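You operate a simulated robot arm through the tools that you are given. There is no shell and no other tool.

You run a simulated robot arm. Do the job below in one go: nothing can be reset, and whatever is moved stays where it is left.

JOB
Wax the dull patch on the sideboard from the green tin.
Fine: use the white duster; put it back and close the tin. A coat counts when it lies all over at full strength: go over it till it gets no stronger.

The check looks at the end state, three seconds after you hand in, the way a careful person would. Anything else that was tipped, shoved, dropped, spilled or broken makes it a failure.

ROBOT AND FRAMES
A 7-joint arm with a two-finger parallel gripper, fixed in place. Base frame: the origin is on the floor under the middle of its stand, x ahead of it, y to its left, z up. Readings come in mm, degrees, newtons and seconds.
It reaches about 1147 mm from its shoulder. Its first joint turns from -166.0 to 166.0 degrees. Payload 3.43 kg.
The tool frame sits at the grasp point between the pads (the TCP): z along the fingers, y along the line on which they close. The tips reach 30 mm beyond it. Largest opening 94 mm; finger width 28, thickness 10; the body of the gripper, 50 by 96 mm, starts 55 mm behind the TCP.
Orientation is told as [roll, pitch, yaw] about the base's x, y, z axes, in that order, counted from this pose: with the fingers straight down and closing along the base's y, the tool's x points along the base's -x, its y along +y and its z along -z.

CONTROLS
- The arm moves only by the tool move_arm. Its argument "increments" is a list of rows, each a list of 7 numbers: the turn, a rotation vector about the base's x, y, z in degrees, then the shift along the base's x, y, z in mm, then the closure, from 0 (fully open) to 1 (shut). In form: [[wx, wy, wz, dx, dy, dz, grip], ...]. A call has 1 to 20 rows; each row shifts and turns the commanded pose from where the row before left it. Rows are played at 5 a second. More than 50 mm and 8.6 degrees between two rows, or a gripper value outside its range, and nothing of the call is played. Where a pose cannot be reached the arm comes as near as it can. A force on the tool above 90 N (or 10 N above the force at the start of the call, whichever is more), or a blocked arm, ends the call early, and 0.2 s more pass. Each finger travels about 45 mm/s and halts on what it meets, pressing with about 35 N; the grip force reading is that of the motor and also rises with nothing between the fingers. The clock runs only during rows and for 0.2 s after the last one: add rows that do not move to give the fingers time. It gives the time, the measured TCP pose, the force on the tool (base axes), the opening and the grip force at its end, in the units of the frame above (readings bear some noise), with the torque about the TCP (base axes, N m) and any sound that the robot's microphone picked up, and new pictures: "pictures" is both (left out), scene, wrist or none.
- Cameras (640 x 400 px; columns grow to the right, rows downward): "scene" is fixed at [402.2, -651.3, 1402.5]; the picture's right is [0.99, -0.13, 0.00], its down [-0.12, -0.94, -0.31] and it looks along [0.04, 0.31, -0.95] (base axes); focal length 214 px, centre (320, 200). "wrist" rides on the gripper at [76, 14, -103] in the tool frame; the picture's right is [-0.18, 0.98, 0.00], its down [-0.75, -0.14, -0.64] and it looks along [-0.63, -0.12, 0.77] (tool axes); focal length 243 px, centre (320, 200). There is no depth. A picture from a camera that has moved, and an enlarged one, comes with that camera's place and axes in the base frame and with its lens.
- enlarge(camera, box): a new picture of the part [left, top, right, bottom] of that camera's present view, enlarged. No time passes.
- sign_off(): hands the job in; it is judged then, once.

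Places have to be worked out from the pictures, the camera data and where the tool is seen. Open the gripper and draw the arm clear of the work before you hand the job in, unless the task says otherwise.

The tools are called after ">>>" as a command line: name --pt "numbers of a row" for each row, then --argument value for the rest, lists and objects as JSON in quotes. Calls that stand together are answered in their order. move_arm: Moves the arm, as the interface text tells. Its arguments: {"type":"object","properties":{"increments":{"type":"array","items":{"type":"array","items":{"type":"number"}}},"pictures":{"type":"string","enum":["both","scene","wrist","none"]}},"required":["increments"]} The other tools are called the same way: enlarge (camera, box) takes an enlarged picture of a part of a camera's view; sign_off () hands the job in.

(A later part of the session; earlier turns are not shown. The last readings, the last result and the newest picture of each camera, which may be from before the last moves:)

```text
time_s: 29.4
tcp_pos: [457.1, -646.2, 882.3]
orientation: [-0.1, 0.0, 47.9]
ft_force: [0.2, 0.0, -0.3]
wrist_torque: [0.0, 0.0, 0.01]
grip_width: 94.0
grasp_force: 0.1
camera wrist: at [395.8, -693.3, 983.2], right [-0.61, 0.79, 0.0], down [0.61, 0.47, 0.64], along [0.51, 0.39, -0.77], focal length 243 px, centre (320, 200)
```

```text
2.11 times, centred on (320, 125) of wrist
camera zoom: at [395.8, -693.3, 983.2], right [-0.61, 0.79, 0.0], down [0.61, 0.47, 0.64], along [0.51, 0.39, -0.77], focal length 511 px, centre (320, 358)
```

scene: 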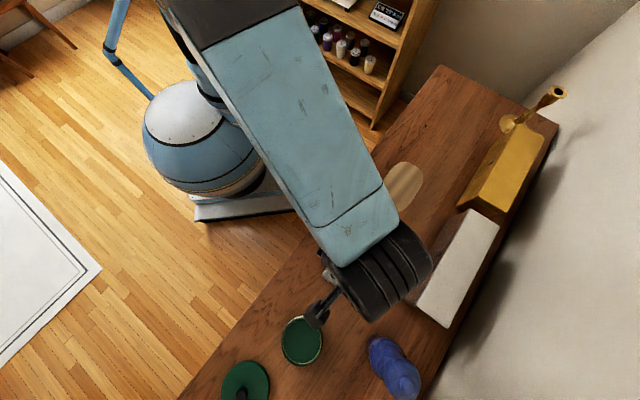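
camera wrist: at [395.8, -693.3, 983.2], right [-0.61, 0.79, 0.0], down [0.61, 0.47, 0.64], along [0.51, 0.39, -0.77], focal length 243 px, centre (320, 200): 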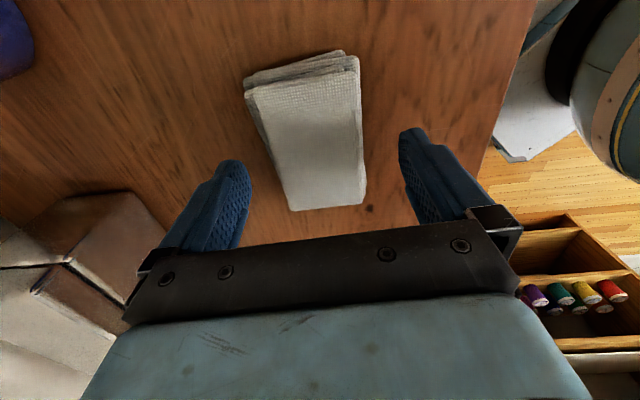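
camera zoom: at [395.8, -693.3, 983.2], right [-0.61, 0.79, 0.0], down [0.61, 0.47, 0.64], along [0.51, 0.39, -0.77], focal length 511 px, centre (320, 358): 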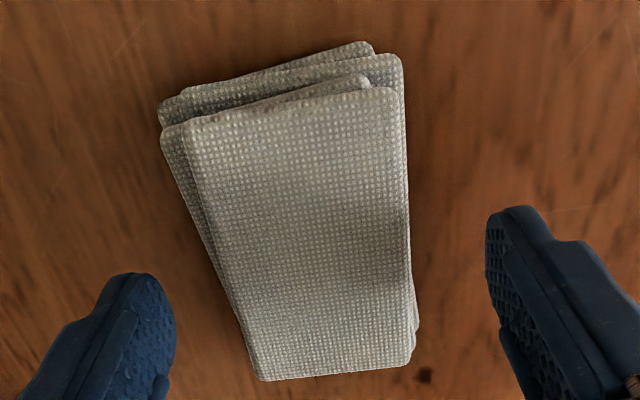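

The duster is slightly off-centre (about 2–3 mm) towards the back. I'll correct that and descend so the tips end about 9 mm above the table, then close gently.

>>> move_arm --pt "0 0 0 1.5 -1.5 -8 0" --pt "0 0 0 0 0 -10 0" --pt "0 0 0 0 0 -7 0" --pt "0 0 0 0 0 -4 0" --pt "0 0 0 0 0 0 0" --pictures "wrist"

>>> enlarge --camera "wrist" --box '[210, 30, 430, 240]'

```text
time_s: 30.6
tcp_pos: [459.6, -648.0, 851.6]
orientation: [0.0, 0.1, 48.0]
ft_force: [-0.2, 0.2, -0.1]
wrist_torque: [-0.03, 0.04, 0.05]
grip_width: 94.2
grasp_force: 0.1
camera wrist: at [398.2, -694.2, 954.1], right [-0.61, 0.79, 0.0], down [0.61, 0.47, 0.64], along [0.51, 0.39, -0.77], focal length 243 px, centre (320, 200)
```

wrist: 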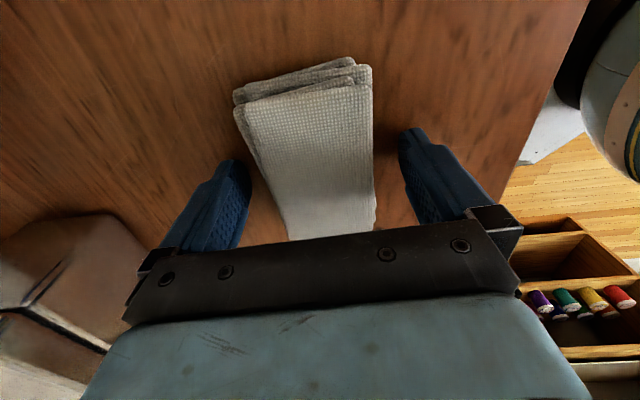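

```text
1.90 times, centred on (320, 135) of wrist
camera zoom: at [398.2, -694.2, 954.1], right [-0.61, 0.79, 0.0], down [0.61, 0.47, 0.64], along [0.51, 0.39, -0.77], focal length 462 px, centre (320, 324)
```

zoom: 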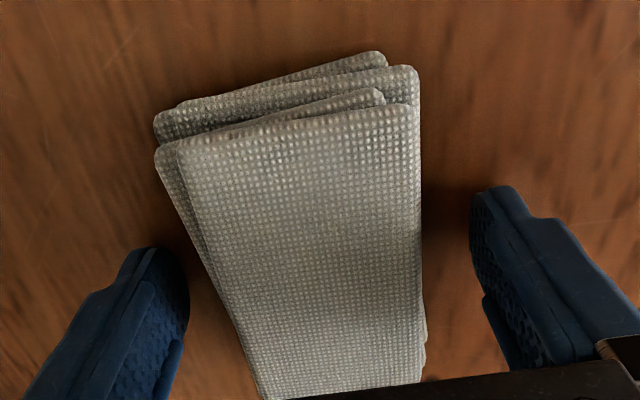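

The fingers straddle the duster with tips about 8 mm above the table and no contact. I'll close on it.

>>> move_arm --pt "0 0 0 0 0 0 1" --pt "0 0 0 0 0 0 1" --pt "0 0 0 0 0 0 1" --pt "0 0 0 0 0 0 1" --pt "0 0 0 0 0 0 1" --pictures "wrist"

```text
time_s: 31.8
tcp_pos: [459.2, -646.9, 851.0]
orientation: [-0.1, 0.0, 47.9]
ft_force: [-0.3, 0.4, -0.4]
wrist_torque: [-0.03, 0.02, 0.01]
grip_width: 65.1
grasp_force: 34.8
camera wrist: at [398.2, -694.2, 954.2], right [-0.61, 0.79, 0.0], down [0.61, 0.47, 0.64], along [0.51, 0.39, -0.77], focal length 243 px, centre (320, 200)
```

wrist: 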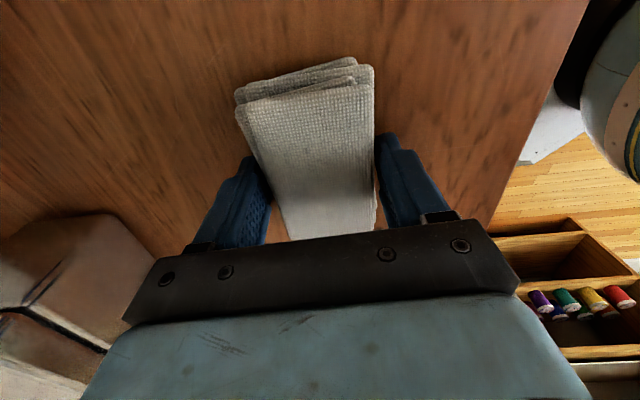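

Holding the duster at 65 mm opening, 35 N; the pick-up pose to remember is (459,-647,851), yaw 48. I'll lift it gently and confirm that it comes along.

>>> move_arm --pt "0 0 0 0 0 3 1" --pt "0 0 0 0 0 6 1" --pt "0 0 0 0 0 10 1" --pt "0 0 0 0 0 15 1" --pt "0 0 0 0 0 20 1" --pt "0 0 0 0 0 20 1" --pt "0 0 0 0 0 10 1" --pt "0 0 0 0 0 0 1" --pictures "both"

>>> enlarge --camera "wrist" --box '[200, 30, 440, 240]'

```text
time_s: 33.6
tcp_pos: [458.4, -647.1, 936.9]
orientation: [-0.1, 0.0, 48.0]
ft_force: [0.3, 0.5, -0.1]
wrist_torque: [-0.02, 0.0, -0.01]
grip_width: 65.6
grasp_force: 34.7
camera wrist: at [397.4, -694.7, 1038.5], right [-0.61, 0.79, 0.0], down [0.61, 0.47, 0.64], along [0.51, 0.39, -0.77], focal length 243 px, centre (320, 200)
```

scene: 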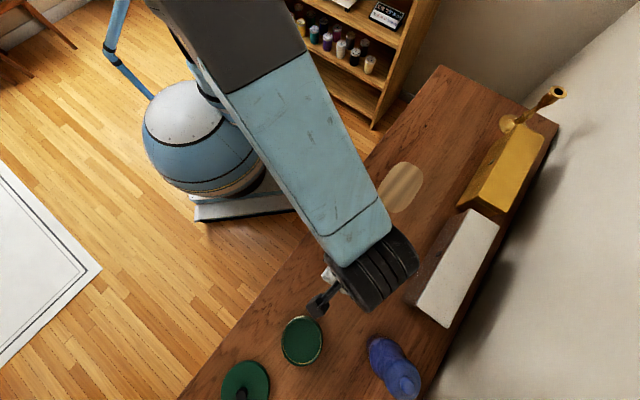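
wrist: 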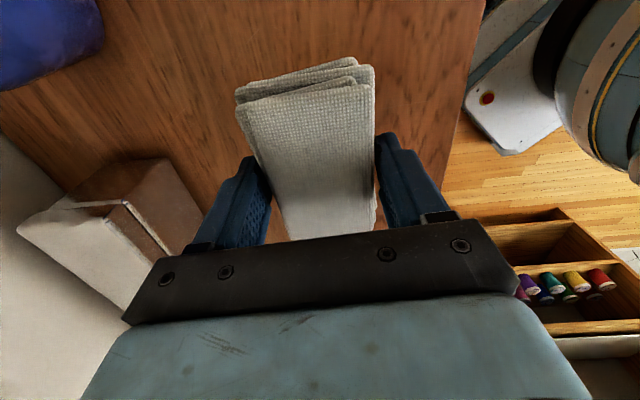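

```text
1.90 times, centred on (320, 135) of wrist
camera zoom: at [397.4, -694.7, 1038.5], right [-0.61, 0.79, 0.0], down [0.61, 0.47, 0.64], along [0.51, 0.39, -0.77], focal length 462 px, centre (320, 324)
```

zoom: 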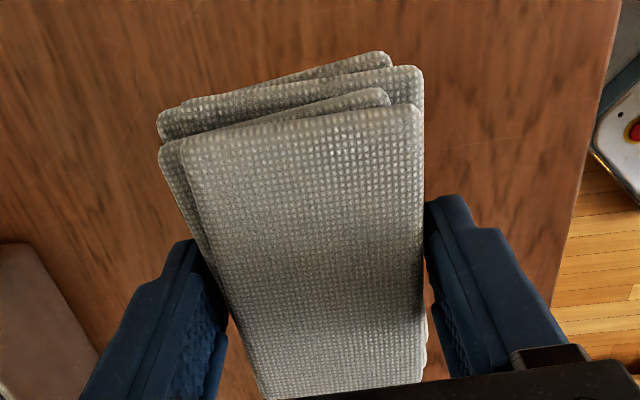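

The duster is held firmly; its bottom is about 37 mm below the TCP. I'll carry it above the tin and tilt it 12° so its near end can dip between the rims.

>>> move_arm --pt "0 0 0 -8 -10 6 1" --pt "0 0 0 -14 -18 6 1" --pt "0 0 0 -15 -20 3 1" --pt "0 0 0 -15 -20 0 1" --pt "0 0 0 -15 -20 0 1" --pt "2.97 -2.68 0 -14 -18 0 1" --pt "2.97 -2.68 0 -10 -12 0 1" --pt "2.97 -2.68 0 -6 -6.6 0 1" --pt "0 0 0 0 0 0 1" --pt "0 0 0 0 0 0 1" --pictures "both"

>>> enlarge --camera "scene" --box '[240, 280, 400, 400]'

>>> enlarge --camera "wrist" --box '[200, 20, 440, 220]'

```text
time_s: 35.8
tcp_pos: [360.8, -772.6, 951.8]
orientation: [0.0, -12.0, 48.0]
ft_force: [-0.9, -0.7, -0.5]
wrist_torque: [0.0, 0.02, -0.03]
grip_width: 65.5
grasp_force: 34.9
camera wrist: at [287.0, -833.0, 1035.7], right [-0.61, 0.79, 0.04], down [0.51, 0.35, 0.78], along [0.61, 0.5, -0.62], focal length 243 px, centre (320, 200)
```

scene: 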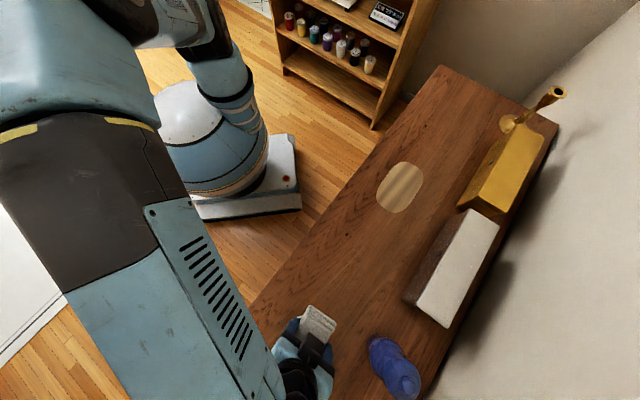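
wrist: 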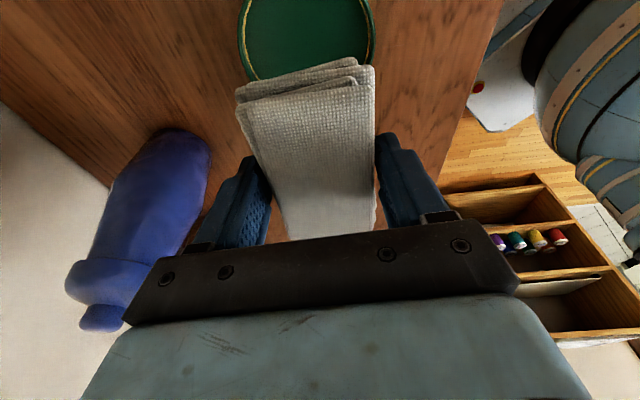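

```text
3.33 times, centred on (320, 340) of scene
camera zoom: at [402.2, -651.3, 1402.5], right [0.99, -0.13, 0.0], down [-0.12, -0.94, -0.31], along [0.04, 0.31, -0.95], focal length 715 px, centre (320, -267)
```

zoom: 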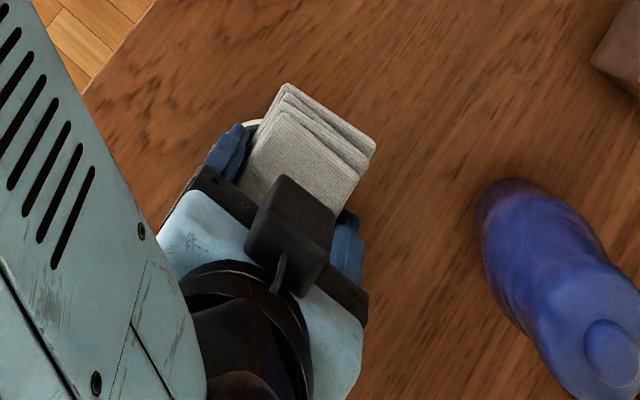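

```text
2.00 times, centred on (320, 120) of wrist
camera zoom: at [287.0, -833.0, 1035.7], right [-0.61, 0.79, 0.04], down [0.51, 0.35, 0.78], along [0.61, 0.5, -0.62], focal length 485 px, centre (320, 360)
```

zoom: 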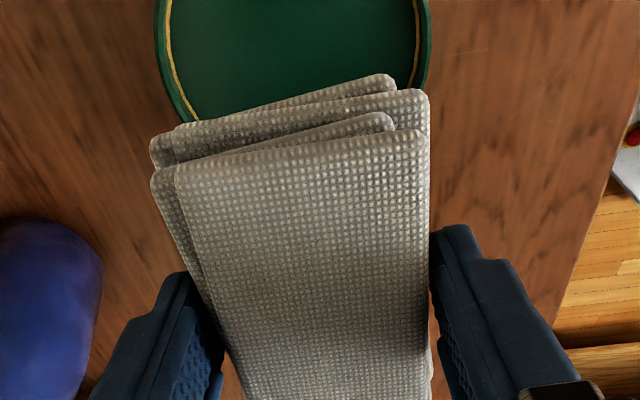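

The tilted duster is aligned with the tin in both directions. I'll descend to just above the wax and check.

>>> move_arm --pt "0 0 0 0 0 -12 1" --pt "0 0 0 0 0 -15 1" --pt "0 0 0 0 0 -12 1" --pt "0 0 0 0 0 -8 1" --pt "0 0 0 0 0 -5 1" --pt "0 0 0 0 0 0 1" --pictures "wrist"

>>> enlarge --camera "wrist" --box '[200, 20, 440, 220]'

```text
time_s: 37.2
tcp_pos: [362.2, -772.3, 899.5]
orientation: [0.0, -12.0, 48.0]
ft_force: [0.1, 0.1, -0.4]
wrist_torque: [0.02, -0.02, 0.02]
grip_width: 65.4
grasp_force: 34.9
camera wrist: at [288.1, -833.6, 983.2], right [-0.61, 0.79, 0.04], down [0.51, 0.35, 0.78], along [0.61, 0.5, -0.62], focal length 243 px, centre (320, 200)
```

wrist: 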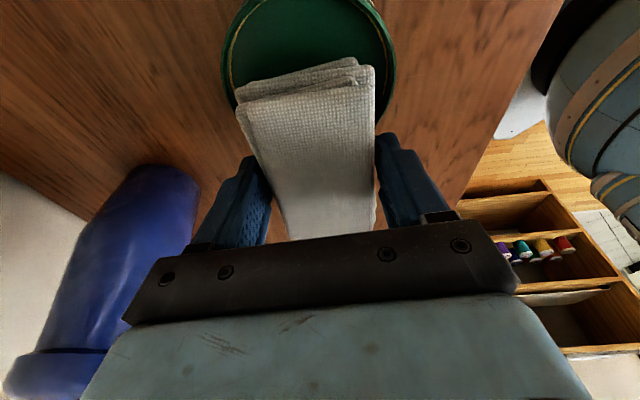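

```text
2.00 times, centred on (320, 120) of wrist
camera zoom: at [288.1, -833.6, 983.2], right [-0.61, 0.79, 0.04], down [0.51, 0.35, 0.78], along [0.61, 0.5, -0.62], focal length 485 px, centre (320, 360)
```

zoom: 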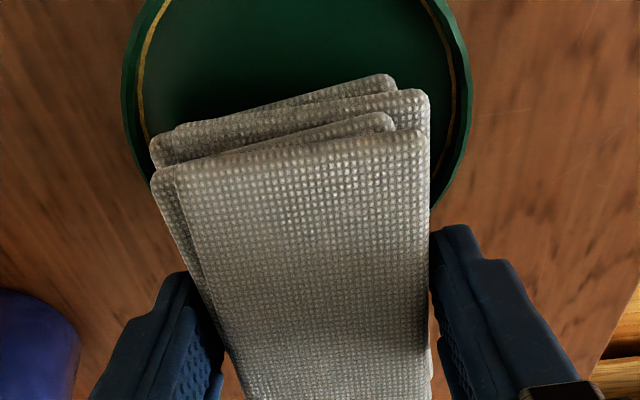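

The duster end is inside the tin's outline but 4 mm too close to the left wall. I'll shift it and descend slowly to the wax.

>>> move_arm --pt "0 0 0 -2.4 3 0 1" --pt "0 0 0 0 0 -2 1" --pt "0 0 0 0 0 -2 1" --pt "0 0 0 0 0 0 1" --pictures "none"

```text
time_s: 38.2
tcp_pos: [359.9, -768.8, 895.0]
orientation: [-0.1, -11.9, 48.0]
ft_force: [0.5, 0.5, -0.3]
wrist_torque: [-0.02, 0.0, -0.05]
grip_width: 65.2
grasp_force: 35.0
```

>>> move_arm --pt "0 0 0 0 0 -2 1" --pt "0 0 0 0 0 -1.5 1" --pt "0 0 0 0 0 0 1" --pictures "none"

```text
time_s: 39.0
tcp_pos: [360.8, -769.9, 892.6]
orientation: [0.0, -12.0, 48.1]
ft_force: [0.6, 1.3, 3.7]
wrist_torque: [-0.07, 0.14, -0.02]
grip_width: 65.3
grasp_force: 35.1
```

Contact at 3.7 N right at the predicted wax level. I'll press a touch more and rub gently in place to load the duster.

>>> move_arm --pt "0 0 0 0 0 -1 1" --pt "0 0 0 4 4.5 0 1" --pt "0 0 0 4 4.5 0 1" --pt "0 0 0 -4 -4.5 0 1" --pt "0 0 0 -4 -4.5 0 1" --pt "0 0 0 4 4.5 0 1" --pt "0 0 0 0 0 0 1" --pictures "wrist"

>>> enlarge --camera "wrist" --box '[200, 20, 440, 220]'

```text
time_s: 40.6
tcp_pos: [361.7, -765.5, 891.5]
orientation: [0.1, -11.9, 48.0]
ft_force: [-5.3, -5.5, 13.8]
wrist_torque: [-0.74, 0.57, 0.0]
grip_width: 65.4
grasp_force: 35.0
camera wrist: at [287.1, -826.4, 975.1], right [-0.61, 0.79, 0.04], down [0.51, 0.35, 0.78], along [0.61, 0.5, -0.62], focal length 243 px, centre (320, 200)
```

wrist: 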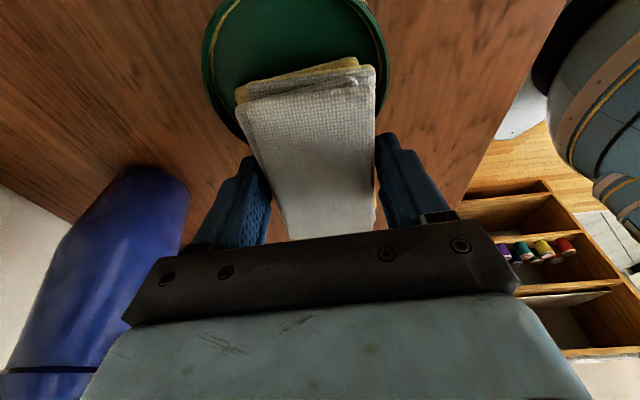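

```text
2.00 times, centred on (320, 120) of wrist
camera zoom: at [287.1, -826.4, 975.1], right [-0.61, 0.79, 0.04], down [0.51, 0.35, 0.78], along [0.61, 0.5, -0.62], focal length 485 px, centre (320, 360)
```

zoom: 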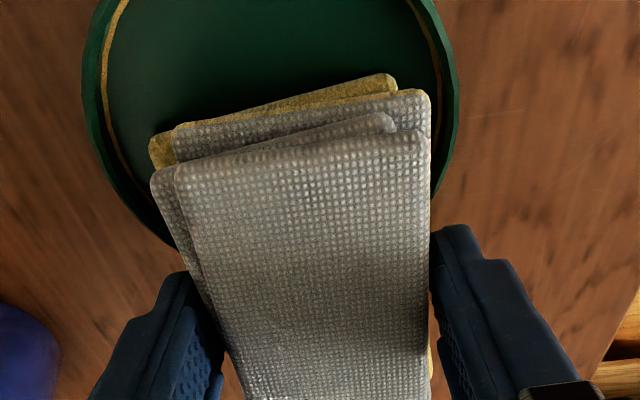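

The duster's bottom layer has turned golden, so it's loaded with wax. I'll lift straight out, level it, and carry it towards the patch at a safe height.

>>> move_arm --pt "0 0 0 0 0 4 1" --pt "0 0 0 0 0 10 1" --pt "0 0 0 0 0 15 1" --pt "0 0 0 0 0 18 1" --pt "-2.97 2.68 0 6 6 10 1" --pt "-2.97 2.68 0 14 14 0 1" --pt "-2.97 2.68 0 20 21 0 1" --pt "0 0 0 25 26 0 1" --pt "0 0 0 28 30 0 1" --pt "0 0 0 30 32 0 1" --pt "0 0 0 30 32 0 1" --pt "0 0 0 30 32 0 1" --pt "0 0 0 30 32 0 1" --pt "0 0 0 30 32 0 1" --pt "0 0 0 26 26 0 1" --pt "0 0 0 20 20 0 1" --pt "0 0 0 12 12 0 1" --pt "0 0 0 4 4.5 0 1" --pt "0 0 0 0 0 0 1" --pictures "both"

>>> enlarge --camera "wrist" --box '[180, 0, 460, 220]'

```text
time_s: 44.6
tcp_pos: [670.2, -445.4, 945.4]
orientation: [0.1, 0.0, 48.0]
ft_force: [-0.5, 0.0, -0.2]
wrist_torque: [-0.02, 0.0, 0.0]
grip_width: 65.6
grasp_force: 35.0
camera wrist: at [608.3, -492.7, 1048.0], right [-0.61, 0.79, 0.0], down [0.61, 0.47, 0.64], along [0.51, 0.39, -0.77], focal length 243 px, centre (320, 200)
```

scene: 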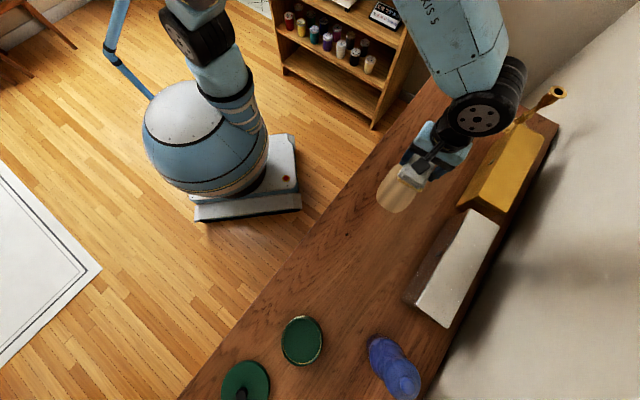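
wrist: 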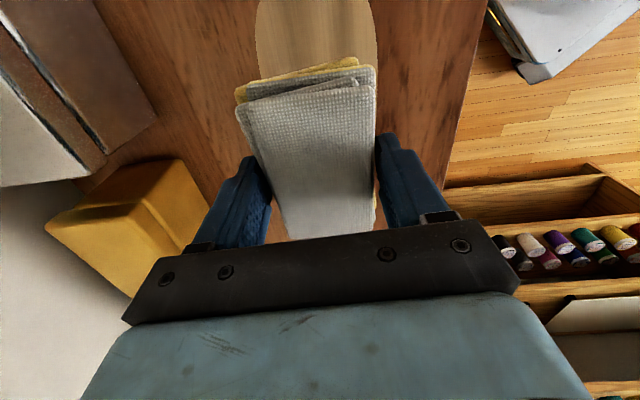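

```text
1.82 times, centred on (320, 110) of wrist
camera zoom: at [608.3, -492.7, 1048.0], right [-0.61, 0.79, 0.0], down [0.61, 0.47, 0.64], along [0.51, 0.39, -0.77], focal length 441 px, centre (320, 364)
```

zoom: 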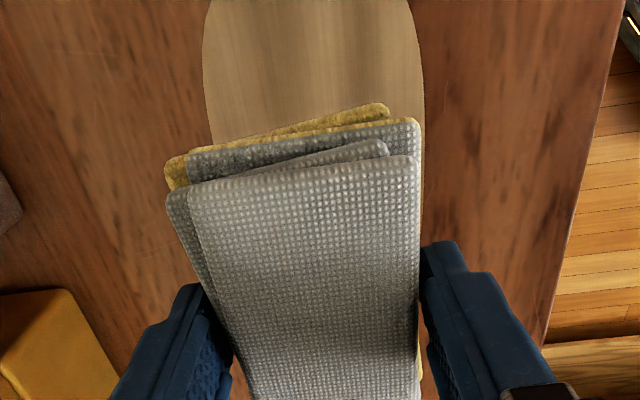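

I'm above the patch with a loaded duster. I'll move to the near-front corner of the patch and descend close to the surface.

>>> move_arm --pt "0 0 0 -12 -5 -15 1" --pt "0 0 0 -20 -7 -20 1" --pt "0 0 0 -12 -5 -20 1" --pt "0 0 0 -5.1 -1.9 -16 1" --pt "0 0 0 0 0 -10 1" --pt "0 0 0 0 0 -6 1" --pt "0 0 0 0 0 0 1" --pictures "none"

```text
time_s: 46.2
tcp_pos: [617.9, -463.3, 860.3]
orientation: [0.1, 0.0, 48.0]
ft_force: [0.8, -0.3, -0.4]
wrist_torque: [0.01, -0.01, 0.0]
grip_width: 65.3
grasp_force: 35.1
```

>>> move_arm --pt "0 0 0 0 0 -3 1" --pt "0 0 0 0 0 -2 1" --pt "0 0 0 0 0 -2 1" --pt "0 0 0 0 0 0 1" --pictures "none"

```text
time_s: 47.2
tcp_pos: [619.0, -464.4, 851.9]
orientation: [0.0, 0.0, 48.0]
ft_force: [1.0, -0.1, 0.3]
wrist_torque: [0.05, 0.01, -0.02]
grip_width: 65.4
grasp_force: 35.0
```

>>> move_arm --pt "0 0 0 0 0 -1 1" --pt "0 0 0 0 0 -1 1" --pt "0 0 0 0 0 0 1" --pictures "none"

```text
time_s: 48.0
tcp_pos: [618.7, -464.8, 852.6]
orientation: [0.0, 0.0, 48.0]
ft_force: [-1.2, 1.4, 6.9]
wrist_torque: [0.22, -0.22, 0.11]
grip_width: 65.5
grasp_force: 34.5
```

Light contact (7 N), mostly at the far end of the duster, which suggests a slight tilt. I'll rotate about 1° to level it and read the torque again.

>>> move_arm --pt "0.74 -0.67 0 0 0 0 1" --pt "0 0 0 0 0 -0.5 1" --pt "0 0 0 0 0 0 1" --pictures "none"

```text
time_s: 48.8
tcp_pos: [618.1, -464.0, 851.9]
orientation: [-0.1, -1.0, 47.9]
ft_force: [-0.7, -1.4, 16.0]
wrist_torque: [-0.64, 0.57, 0.05]
grip_width: 65.6
grasp_force: 35.3
```

Now the contact is at the near end, so level is about halfway. I'll turn back 0.5°.

>>> move_arm --pt "-0.37 0.335 0 0 0 0 1" --pt "0 0 0 0 0 0 1" --pictures "none"

```text
time_s: 49.4
tcp_pos: [618.8, -463.4, 851.4]
orientation: [0.0, -0.5, 48.0]
ft_force: [3.0, -0.6, 16.7]
wrist_torque: [0.53, -0.64, -0.09]
grip_width: 65.5
grasp_force: 35.3
```

>>> move_arm --pt "0.15 -0.134 0 0 0 0.3 1" --pt "0 0 0 0 0 0 1" --pictures "none"

```text
time_s: 50.0
tcp_pos: [619.5, -463.5, 851.6]
orientation: [0.0, -0.8, 48.1]
ft_force: [3.9, -3.1, 16.6]
wrist_torque: [-0.24, 0.0, 0.04]
grip_width: 65.2
grasp_force: 34.9
```

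Balanced now at about 16 N; I'll ease off 1 mm and make the first stroke along the patch's long axis.

>>> move_arm --pt "0 0 0 0 0 -0.0 1" --pt "0 0 0 4 4.5 0.7 1" --pt "0 0 0 7 7.8 0 1" --pt "0 0 0 8 8.9 0 1" --pt "0 0 0 8 8.9 0 1" --pt "0 0 0 8 8.9 0 1" --pt "0 0 0 8 8.9 0 1" --pt "0 0 0 8 8.9 0 1" --pt "0 0 0 7 7.8 0 1" --pt "0 0 0 5 5.6 0 1" --pt "0 0 0 0 0 0 1" --pictures "both"

>>> enlarge --camera "scene" --box '[350, 100, 490, 230]'

>>> enlarge --camera "wrist" --box '[160, 0, 480, 220]'

```text
time_s: 52.4
tcp_pos: [680.8, -394.1, 851.8]
orientation: [-0.1, -0.7, 48.0]
ft_force: [-0.4, 0.0, 0.2]
wrist_torque: [0.0, 0.03, -0.02]
grip_width: 65.2
grasp_force: 34.9
camera wrist: at [619.4, -442.0, 953.4], right [-0.61, 0.79, 0.0], down [0.6, 0.46, 0.65], along [0.52, 0.4, -0.76], focal length 243 px, centre (320, 200)
```

scene: 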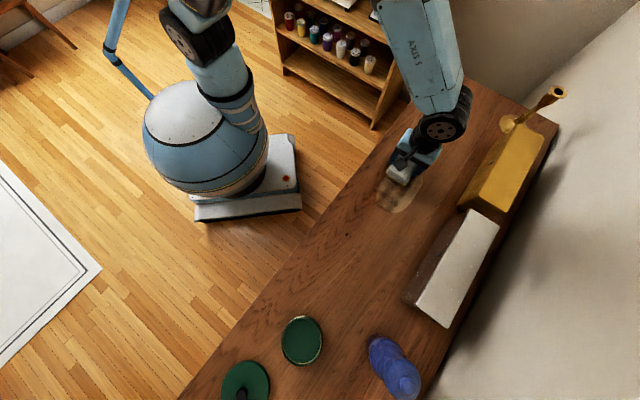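
wrist: 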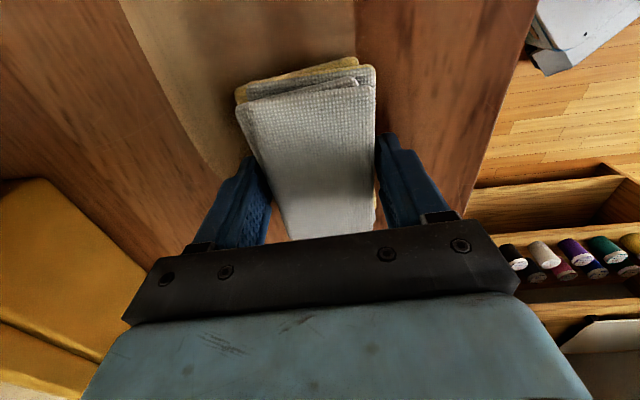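

```text
3.08 times, centred on (420, 165) of scene
camera zoom: at [402.2, -651.3, 1402.5], right [0.99, -0.13, 0.0], down [-0.12, -0.94, -0.31], along [0.04, 0.31, -0.95], focal length 660 px, centre (12, 308)
```

zoom: 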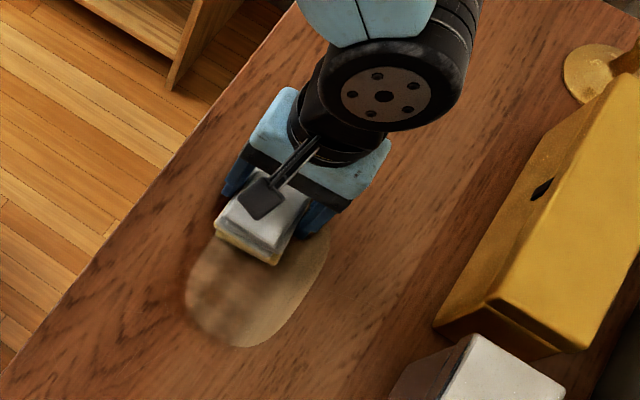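

```text
1.82 times, centred on (320, 110) of wrist
camera zoom: at [619.4, -442.0, 953.4], right [-0.61, 0.79, 0.0], down [0.6, 0.46, 0.65], along [0.52, 0.4, -0.76], focal length 441 px, centre (320, 364)
```

zoom: 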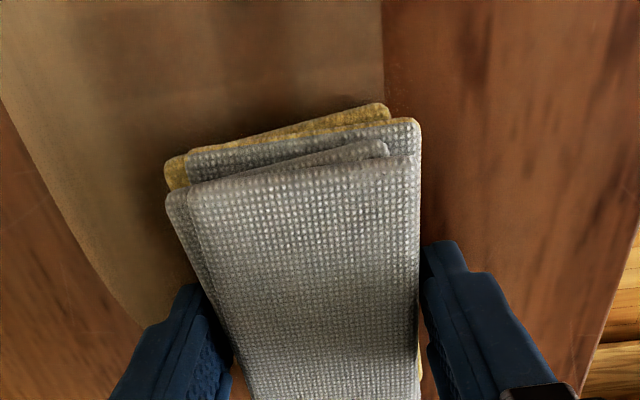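

The coat shows up as a darker tone where the duster passed, but contact was lost toward the end (0.2 N). I'll lower about 1 mm to regain contact and check the force.

>>> move_arm --pt "0 0 0 0 0 -1 1" --pt "0 0 0 0 0 -0.5 1" --pt "0 0 0 0 0 0 1" --pictures "none"

```text
time_s: 53.2
tcp_pos: [681.7, -394.5, 852.7]
orientation: [-0.1, -0.7, 48.0]
ft_force: [-3.8, 3.0, 16.5]
wrist_torque: [0.14, 0.19, -0.01]
grip_width: 65.5
grasp_force: 35.1
```

Contact restored (16 N, balanced). I'll ease off 0.5 mm, shift 25 mm toward the middle and stroke back.

>>> move_arm --pt "0 0 0 6 -5.4 0.5 1" --pt "0 0 0 6.5 -5.8 0 1" --pt "0 0 0 6 -5.4 0 1" --pt "0 0 0 -6.7 -7.4 0 1" --pt "0 0 0 -6.7 -7.4 0 1" --pt "0 0 0 -6.7 -7.4 0 1" --pt "0 0 0 -6.7 -7.4 0 1" --pt "0 0 0 -6.7 -7.4 0 1" --pt "0 0 0 -6.7 -7.4 0 1" --pt "0 0 0 -6.7 -7.4 0 1" --pt "0 0 0 -6.7 -7.4 0 1" --pt "0 0 0 -6.7 -7.4 0 1" --pt "0 0 0 -3 -3.3 0 1" --pictures "both"

>>> enlarge --camera "scene" --box '[350, 100, 490, 230]'

```text
time_s: 56.0
tcp_pos: [637.1, -479.3, 850.4]
orientation: [0.0, -0.6, 48.1]
ft_force: [6.1, 7.2, 21.2]
wrist_torque: [0.08, 0.01, 0.0]
grip_width: 65.4
grasp_force: 34.4
camera wrist: at [575.3, -527.2, 952.6], right [-0.61, 0.79, 0.0], down [0.6, 0.46, 0.65], along [0.52, 0.4, -0.76], focal length 243 px, centre (320, 200)
```

scene: 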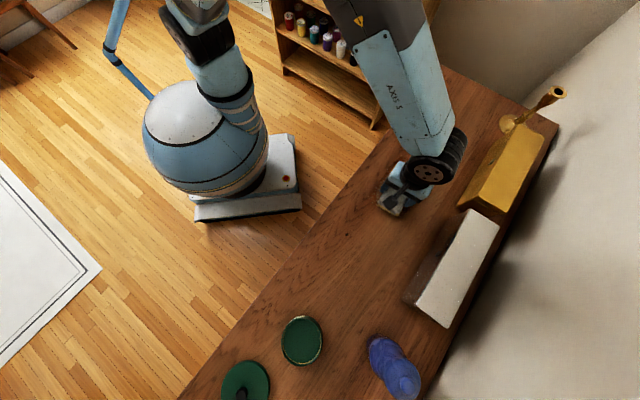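
wrist: 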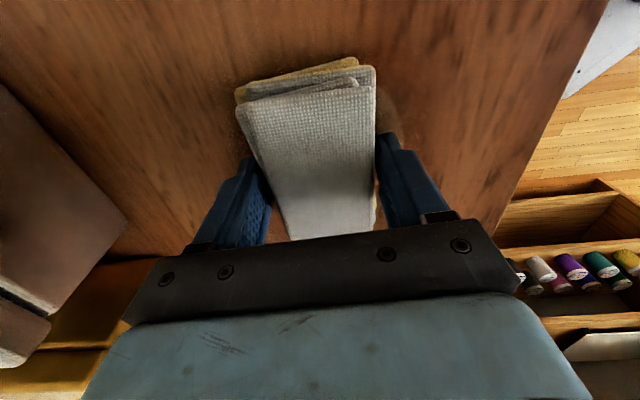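

```text
3.08 times, centred on (420, 165) of scene
camera zoom: at [402.2, -651.3, 1402.5], right [0.99, -0.13, 0.0], down [-0.12, -0.94, -0.31], along [0.04, 0.31, -0.95], focal length 660 px, centre (12, 308)
```

zoom: 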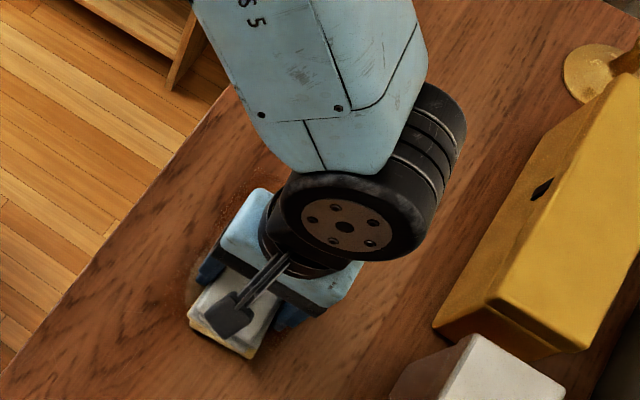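

The dull tone is disappearing where the duster has passed. Force is 21 N here and falls toward the far end, so I'll keep this height, shift 25 mm to the back strip and stroke to the far end.

>>> move_arm --pt "0 0 0 6 -5.4 0.4 1" --pt "0 0 0 6.5 -5.8 0 1" --pt "0 0 0 6 -5.4 0 1" --pt "0 0 0 6.7 7.4 0 1" --pt "0 0 0 6.7 7.4 0 1" --pt "0 0 0 6.7 7.4 0 1" --pt "0 0 0 6.7 7.4 -0.2 1" --pt "0 0 0 6.7 7.4 0 1" --pt "0 0 0 6.7 7.4 -0.2 1" --pt "0 0 0 6.7 7.4 0 1" --pt "0 0 0 6.7 7.4 -0.2 1" --pt "0 0 0 6.7 7.4 0 1" --pt "0 0 0 3 3.3 0 1" --pictures "both"

>>> enlarge --camera "scene" --box '[350, 100, 490, 230]'

>>> enlarge --camera "wrist" --box '[160, 0, 480, 220]'

```text
time_s: 58.8
tcp_pos: [718.2, -427.8, 850.5]
orientation: [-0.1, -0.7, 48.0]
ft_force: [-6.2, -5.3, 20.3]
wrist_torque: [0.0, 0.15, 0.01]
grip_width: 65.2
grasp_force: 34.6
camera wrist: at [656.8, -474.5, 952.4], right [-0.61, 0.79, 0.0], down [0.6, 0.46, 0.65], along [0.52, 0.4, -0.76], focal length 243 px, centre (320, 200)
```

scene: 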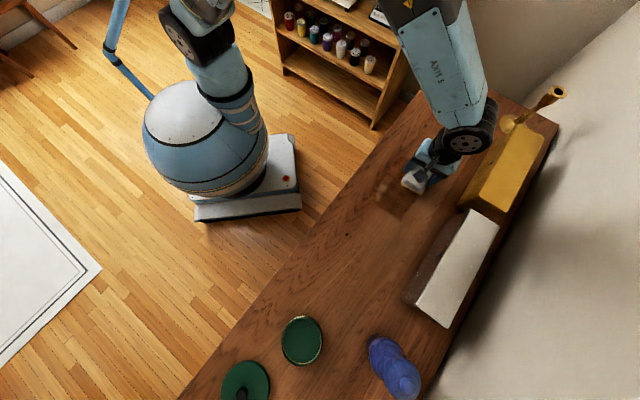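
wrist: 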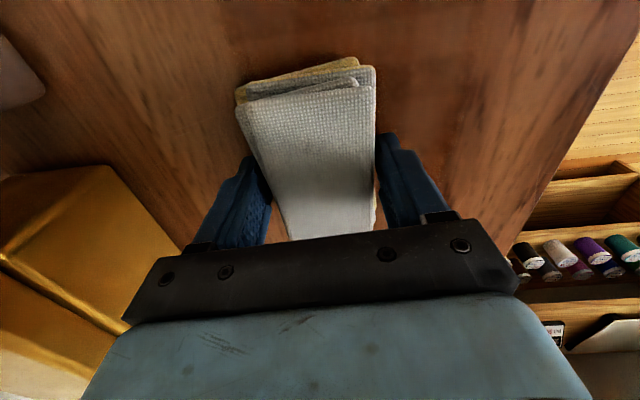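

```text
3.08 times, centred on (420, 165) of scene
camera zoom: at [402.2, -651.3, 1402.5], right [0.99, -0.13, 0.0], down [-0.12, -0.94, -0.31], along [0.04, 0.31, -0.95], focal length 660 px, centre (12, 308)
```

zoom: 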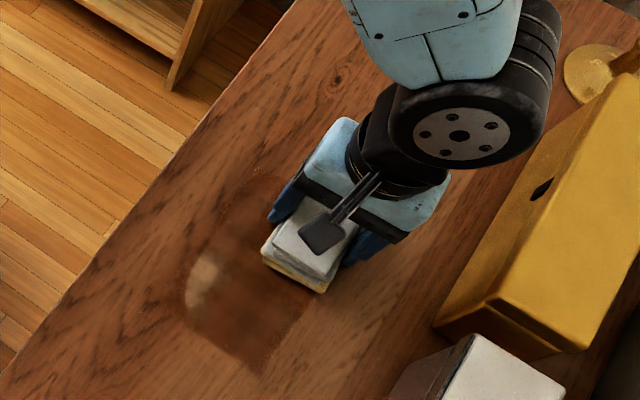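

```text
1.82 times, centred on (320, 110) of wrist
camera zoom: at [656.8, -474.5, 952.4], right [-0.61, 0.79, 0.0], down [0.6, 0.46, 0.65], along [0.52, 0.4, -0.76], focal length 441 px, centre (320, 364)
```

zoom: 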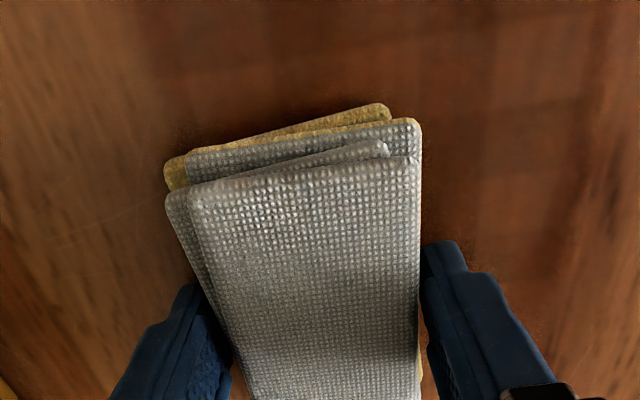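

The coat covers most of the patch now, with a lighter spot left at the near-front corner. I'll lift clear and look at the whole patch.

>>> move_arm --pt "0 0 0 0 0 5 1" --pt "0 0 0 4 4 20 1" --pt "0 0 0 20 22 30 1" --pt "0 0 0 30 33 30 1" --pt "0 0 0 15 16 10 1" --pt "0 0 0 0 0 0 1" --pictures "both"

>>> enlarge --camera "scene" --box '[360, 140, 450, 230]'

>>> enlarge --camera "wrist" --box '[160, 0, 480, 220]'

```text
refused: row 4 steps farther than a row can; nothing moved
```

```text
4.44 times, centred on (405, 185) of scene
camera zoom: at [402.2, -651.3, 1402.5], right [0.99, -0.13, 0.0], down [-0.12, -0.94, -0.31], along [0.04, 0.31, -0.95], focal length 953 px, centre (-58, 267)
```

zoom: 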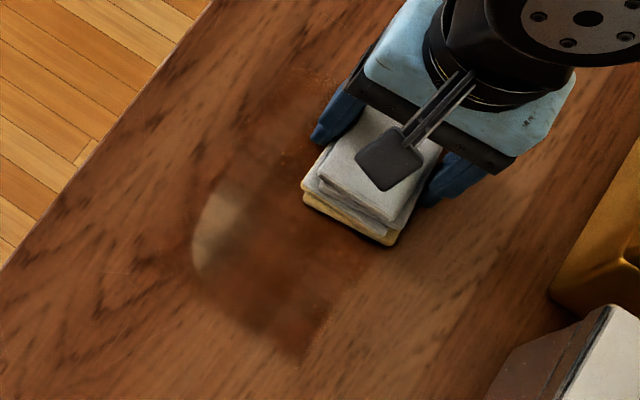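

```text
1.82 times, centred on (320, 110) of wrist
camera zoom: at [656.8, -474.5, 952.4], right [-0.61, 0.79, 0.0], down [0.6, 0.46, 0.65], along [0.52, 0.4, -0.76], focal length 441 px, centre (320, 364)
```

zoom: 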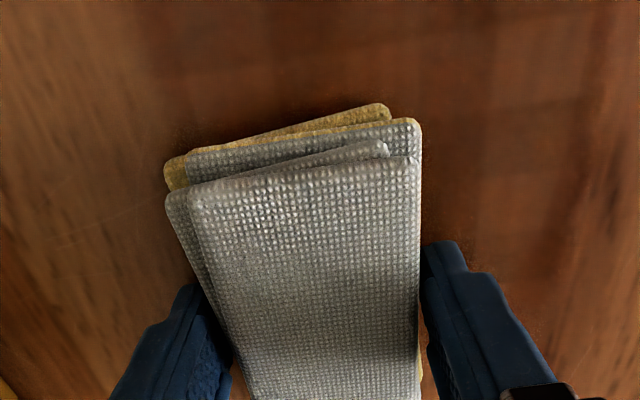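

One row was too long and nothing moved. Instead I'll keep wiping: back along the rear strip, then shift to the middle strip, easing the height as I go.

>>> move_arm --pt "0 0 0 -6.7 -7.4 0.6 1" --pt "0 0 0 -6.7 -7.4 0.1 1" --pt "0 0 0 -6.7 -7.4 0.1 1" --pt "0 0 0 -6.7 -7.4 0.1 1" --pt "0 0 0 -6.7 -7.4 0.1 1" --pt "0 0 0 -6.7 -7.4 0.1 1" --pt "0 0 0 -6.7 -7.4 0.1 1" --pt "0 0 0 -6.7 -7.4 0 1" --pt "0 0 0 -6.7 -7.4 0 1" --pt "0 0 0 -3 -3.3 0 1" --pt "0 0 0 -6 5.4 0 1" --pt "0 0 0 -6.5 5.8 0 1" --pt "0 0 0 -5 4.5 0 1" --pt "0 0 0 0 0 0 1" --pictures "none"

```text
time_s: 61.8
tcp_pos: [638.7, -482.5, 851.9]
orientation: [0.0, -0.7, 47.9]
ft_force: [1.0, 0.3, -1.0]
wrist_torque: [0.01, -0.01, 0.0]
grip_width: 65.4
grasp_force: 34.9
```

No contact at this height now (the end of that stroke was in the air), so I'll lower in small steps to get back to a light press.

>>> move_arm --pt "0 0 0 0 0 -0.7 1" --pt "0 0 0 0 0 0 1" --pictures "none"

```text
time_s: 62.4
tcp_pos: [639.3, -481.3, 850.9]
orientation: [0.0, -0.8, 48.0]
ft_force: [1.2, -0.1, 0.1]
wrist_torque: [0.0, -0.02, -0.04]
grip_width: 65.5
grasp_force: 35.0
```

>>> move_arm --pt "0 0 0 0 0 -0.6 1" --pt "0 0 0 0 0 0 1" --pictures "none"

```text
time_s: 63.0
tcp_pos: [638.2, -482.4, 851.1]
orientation: [0.1, -0.7, 48.0]
ft_force: [1.9, 0.4, 5.5]
wrist_torque: [-0.06, 0.02, 0.01]
grip_width: 65.6
grasp_force: 34.9
```

Light contact of 5.5 N. I'll press slightly more and stroke the middle strip in halves so I can monitor the force.

>>> move_arm --pt "0 0 0 0 0 -0.4 1" --pt "0 0 0 6.7 7.4 0 1" --pt "0 0 0 6.7 7.4 0 1" --pt "0 0 0 6.7 7.4 0 1" --pt "0 0 0 6.7 7.4 0 1" --pt "0 0 0 6.7 7.4 0 1" --pictures "none"

```text
time_s: 64.4
tcp_pos: [672.7, -445.9, 850.7]
orientation: [-0.1, -0.6, 48.0]
ft_force: [-6.8, -7.4, 24.9]
wrist_torque: [-0.05, 0.19, 0.05]
grip_width: 65.2
grasp_force: 34.7
```

Force rose to 25 N mid-stroke, so I'll ease up 1 mm and continue to the far end.

>>> move_arm --pt "0 0 0 6.7 7.4 1.0 1" --pt "0 0 0 6.7 7.4 0 1" --pt "0 0 0 6.7 7.4 0 1" --pt "0 0 0 6.7 7.4 0 1" --pt "0 0 0 0 0 0 1" --pictures "none"

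```text
time_s: 65.6
tcp_pos: [698.7, -413.6, 850.8]
orientation: [-0.1, -0.8, 48.0]
ft_force: [-2.3, -2.2, 9.9]
wrist_torque: [-0.03, -0.08, -0.04]
grip_width: 65.2
grasp_force: 35.0
```

Good, 10 N at the far end. Now I'll shift 27 mm to the front strip and stroke back toward the lighter corner, in halves.

>>> move_arm --pt "0 0 0 -6.7 6 0 1" --pt "0 0 0 -6.7 6 0 1" --pt "0 0 0 -6.7 6 0 1" --pt "0 0 0 -6.7 -7.4 0 1" --pt "0 0 0 -6.7 -7.4 0 1" --pt "0 0 0 -6.7 -7.4 0 1" --pt "0 0 0 -6.7 -7.4 0 1" --pictures "none"

```text
time_s: 67.2
tcp_pos: [651.3, -426.8, 848.9]
orientation: [0.0, -0.7, 48.0]
ft_force: [0.9, 1.6, 8.5]
wrist_torque: [0.07, -0.04, -0.03]
grip_width: 65.3
grasp_force: 35.1
```

>>> move_arm --pt "0 0 0 -6.7 -7.4 -0.2 1" --pt "0 0 0 -6.7 -7.4 0 1" --pt "0 0 0 -6.7 -7.4 0 1" --pt "0 0 0 -6.7 -7.4 0 1" --pt "0 0 0 -6.7 -7.4 0 1" --pt "0 0 0 0 0 0 1" --pictures "scene"

>>> enlarge --camera "scene" --box '[350, 130, 460, 230]'

```text
time_s: 68.6
tcp_pos: [617.6, -463.1, 851.7]
orientation: [0.0, -0.8, 48.1]
ft_force: [0.6, 2.1, 5.4]
wrist_torque: [-0.02, -0.01, 0.0]
grip_width: 65.6
grasp_force: 35.1
```

scene: 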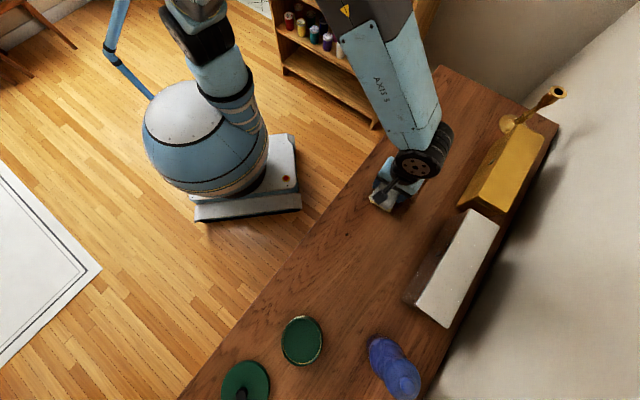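

```text
4.00 times, centred on (405, 180) of scene
camera zoom: at [402.2, -651.3, 1402.5], right [0.99, -0.13, 0.0], down [-0.12, -0.94, -0.31], along [0.04, 0.31, -0.95], focal length 858 px, centre (-20, 280)
```

zoom: 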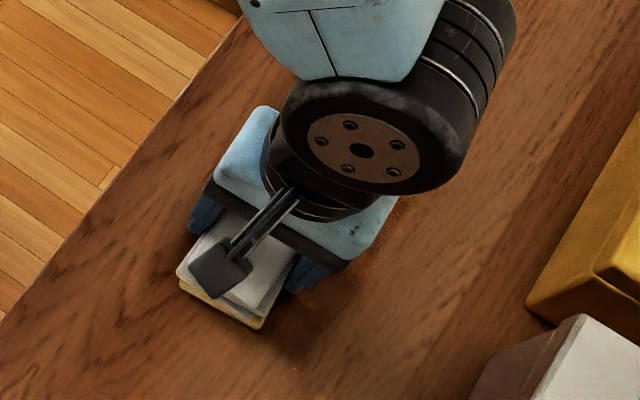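

Contact is a light 5 N at the near-front corner. I'll rub this strip forward and back once more with a touch more pressure, then lift to look.

>>> move_arm --pt "0 0 0 0 0 -0.3 1" --pt "0 0 0 6.7 7.4 0 1" --pt "0 0 0 6.7 7.4 0 1" --pt "0 0 0 6.7 7.4 0 1" --pt "0 0 0 6.7 7.4 0 1" --pt "0 0 0 6.7 7.4 0.2 1" --pt "0 0 0 6.7 7.4 0 1" --pt "0 0 0 6.7 7.4 0 1" --pt "0 0 0 6.7 7.4 0 1" --pt "0 0 0 6.7 7.4 0 1" --pt "0 0 0 0 0 0 1" --pictures "none"

```text
time_s: 71.0
tcp_pos: [678.9, -397.1, 852.1]
orientation: [0.0, -0.7, 47.9]
ft_force: [0.6, -0.8, 0.5]
wrist_torque: [-0.01, 0.0, 0.03]
grip_width: 65.1
grasp_force: 34.9
```

Contact faded at the far end of the front strip again. I'll lift clear and look at the whole patch to see where it needs more.

>>> move_arm --pt "0 0 0 0 0 8 1" --pt "0 0 0 4 4 20 1" --pt "0 0 0 18 20 30 1" --pt "0 0 0 25 28 20 1" --pt "0 0 0 25 28 0 1" --pt "0 0 0 10 11 0 1" --pt "0 0 0 0 0 0 1" --pictures "both"

>>> enlarge --camera "scene" --box '[355, 140, 445, 230]'

>>> enlarge --camera "wrist" --box '[160, 0, 480, 220]'

```text
time_s: 72.6
tcp_pos: [761.5, -305.2, 928.3]
orientation: [0.0, -0.8, 48.0]
ft_force: [-0.2, 0.0, -0.6]
wrist_torque: [-0.01, 0.02, 0.03]
grip_width: 65.5
grasp_force: 35.0
camera wrist: at [699.7, -352.9, 1028.8], right [-0.61, 0.79, 0.0], down [0.6, 0.46, 0.65], along [0.52, 0.4, -0.76], focal length 243 px, centre (320, 200)
```

scene: 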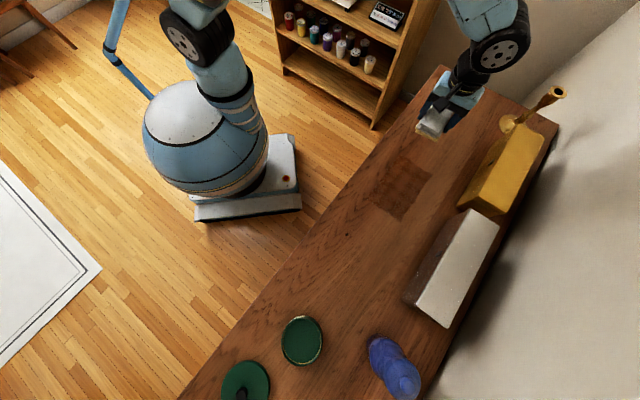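
wrist: 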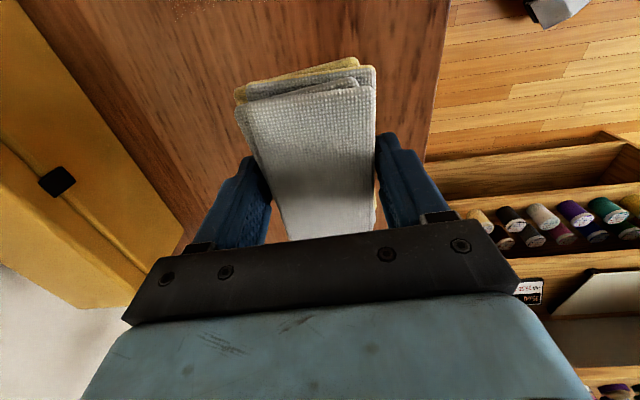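

```text
4.44 times, centred on (400, 185) of scene
camera zoom: at [402.2, -651.3, 1402.5], right [0.99, -0.13, 0.0], down [-0.12, -0.94, -0.31], along [0.04, 0.31, -0.95], focal length 953 px, centre (-36, 267)
```

zoom: 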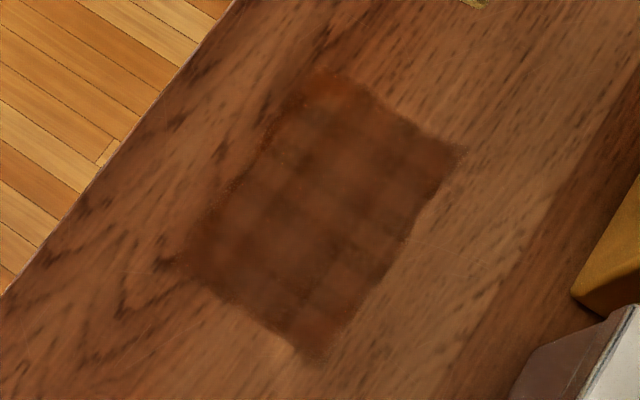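

```text
1.82 times, centred on (320, 110) of wrist
camera zoom: at [699.7, -352.9, 1028.8], right [-0.61, 0.79, 0.0], down [0.6, 0.46, 0.65], along [0.52, 0.4, -0.76], focal length 441 px, centre (320, 364)
```

zoom: 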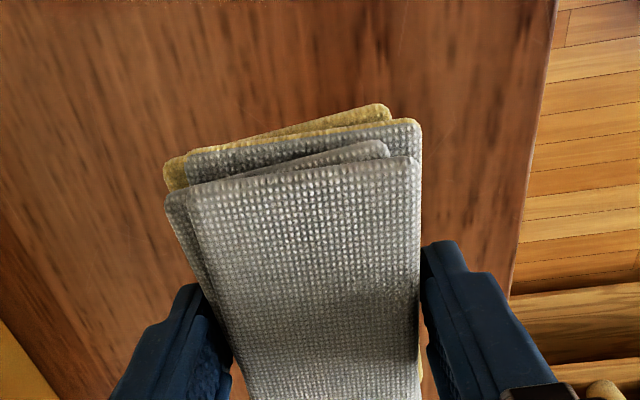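

The dull tone is gone and a dark waxed area with slight unevenness is visible. I'll zoom in closely to see where the coat is weaker.

>>> enlarge --camera "scene" --box '[368, 148, 436, 224]'

```text
5.26 times, centred on (402, 186) of scene
camera zoom: at [402.2, -651.3, 1402.5], right [0.99, -0.13, 0.0], down [-0.12, -0.94, -0.31], along [0.04, 0.31, -0.95], focal length 1129 px, centre (-112, 274)
```

zoom: 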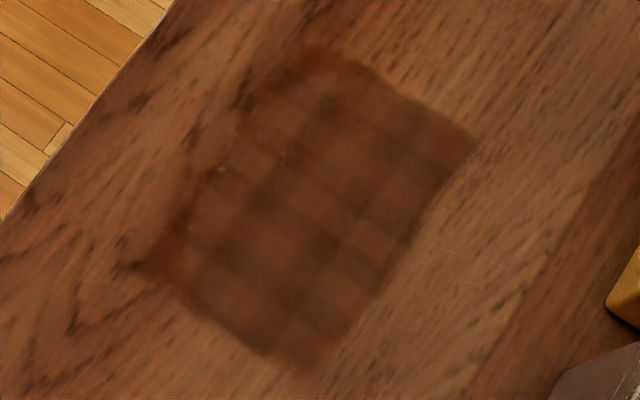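

I'll go over it again and see whether it gets any darker. Returning to the far-front corner and lowering to just above contact.

>>> move_arm --pt "0 0 0 -18 -20 0 1" --pt "0 0 0 -25 -28 -10 1" --pt "0 0 0 -22 -24 -25 1" --pt "0 0 0 -13 -14.5 -20 1" --pt "0 0 0 -4 -4.5 -15 1" --pt "0 0 0 0 0 -7 1" --pt "0 0 0 0 0 -1.5 1" --pt "0 0 0 0 0 0 1" --pictures "none"

```text
time_s: 74.4
tcp_pos: [680.0, -395.6, 851.0]
orientation: [0.1, -0.6, 48.0]
ft_force: [-1.0, 3.2, 12.3]
wrist_torque: [0.15, 0.13, 0.02]
grip_width: 65.4
grasp_force: 35.0
```

>>> move_arm --pt "0 0 0 -6.7 -7.4 0 1" --pt "0 0 0 -6.7 -7.4 0 1" --pt "0 0 0 -6.7 -7.4 0.1 1" --pt "0 0 0 -6.7 -7.4 0.1 1" --pt "0 0 0 -6.7 -7.4 0.1 1" --pictures "none"

```text
time_s: 75.6
tcp_pos: [644.1, -433.5, 851.1]
orientation: [0.2, -0.7, 47.9]
ft_force: [0.2, 0.2, -0.3]
wrist_torque: [-0.04, 0.0, -0.01]
grip_width: 65.6
grasp_force: 35.2
```

Contact was lost again, though the wrist pictures show the duster hasn't slipped in the grip at all, so the arm itself varies by about 1 mm. I'll use a firmer nominal press so contact is kept along the strokes.

>>> move_arm --pt "0 0 0 0 0 -0.8 1" --pt "0 0 0 0 0 -0.7 1" --pt "0 0 0 0 0 0 1" --pictures "none"

```text
time_s: 76.4
tcp_pos: [645.3, -433.8, 850.2]
orientation: [0.0, -0.7, 48.0]
ft_force: [-2.3, -0.9, 12.9]
wrist_torque: [0.01, 0.16, 0.0]
grip_width: 65.0
grasp_force: 34.8
```

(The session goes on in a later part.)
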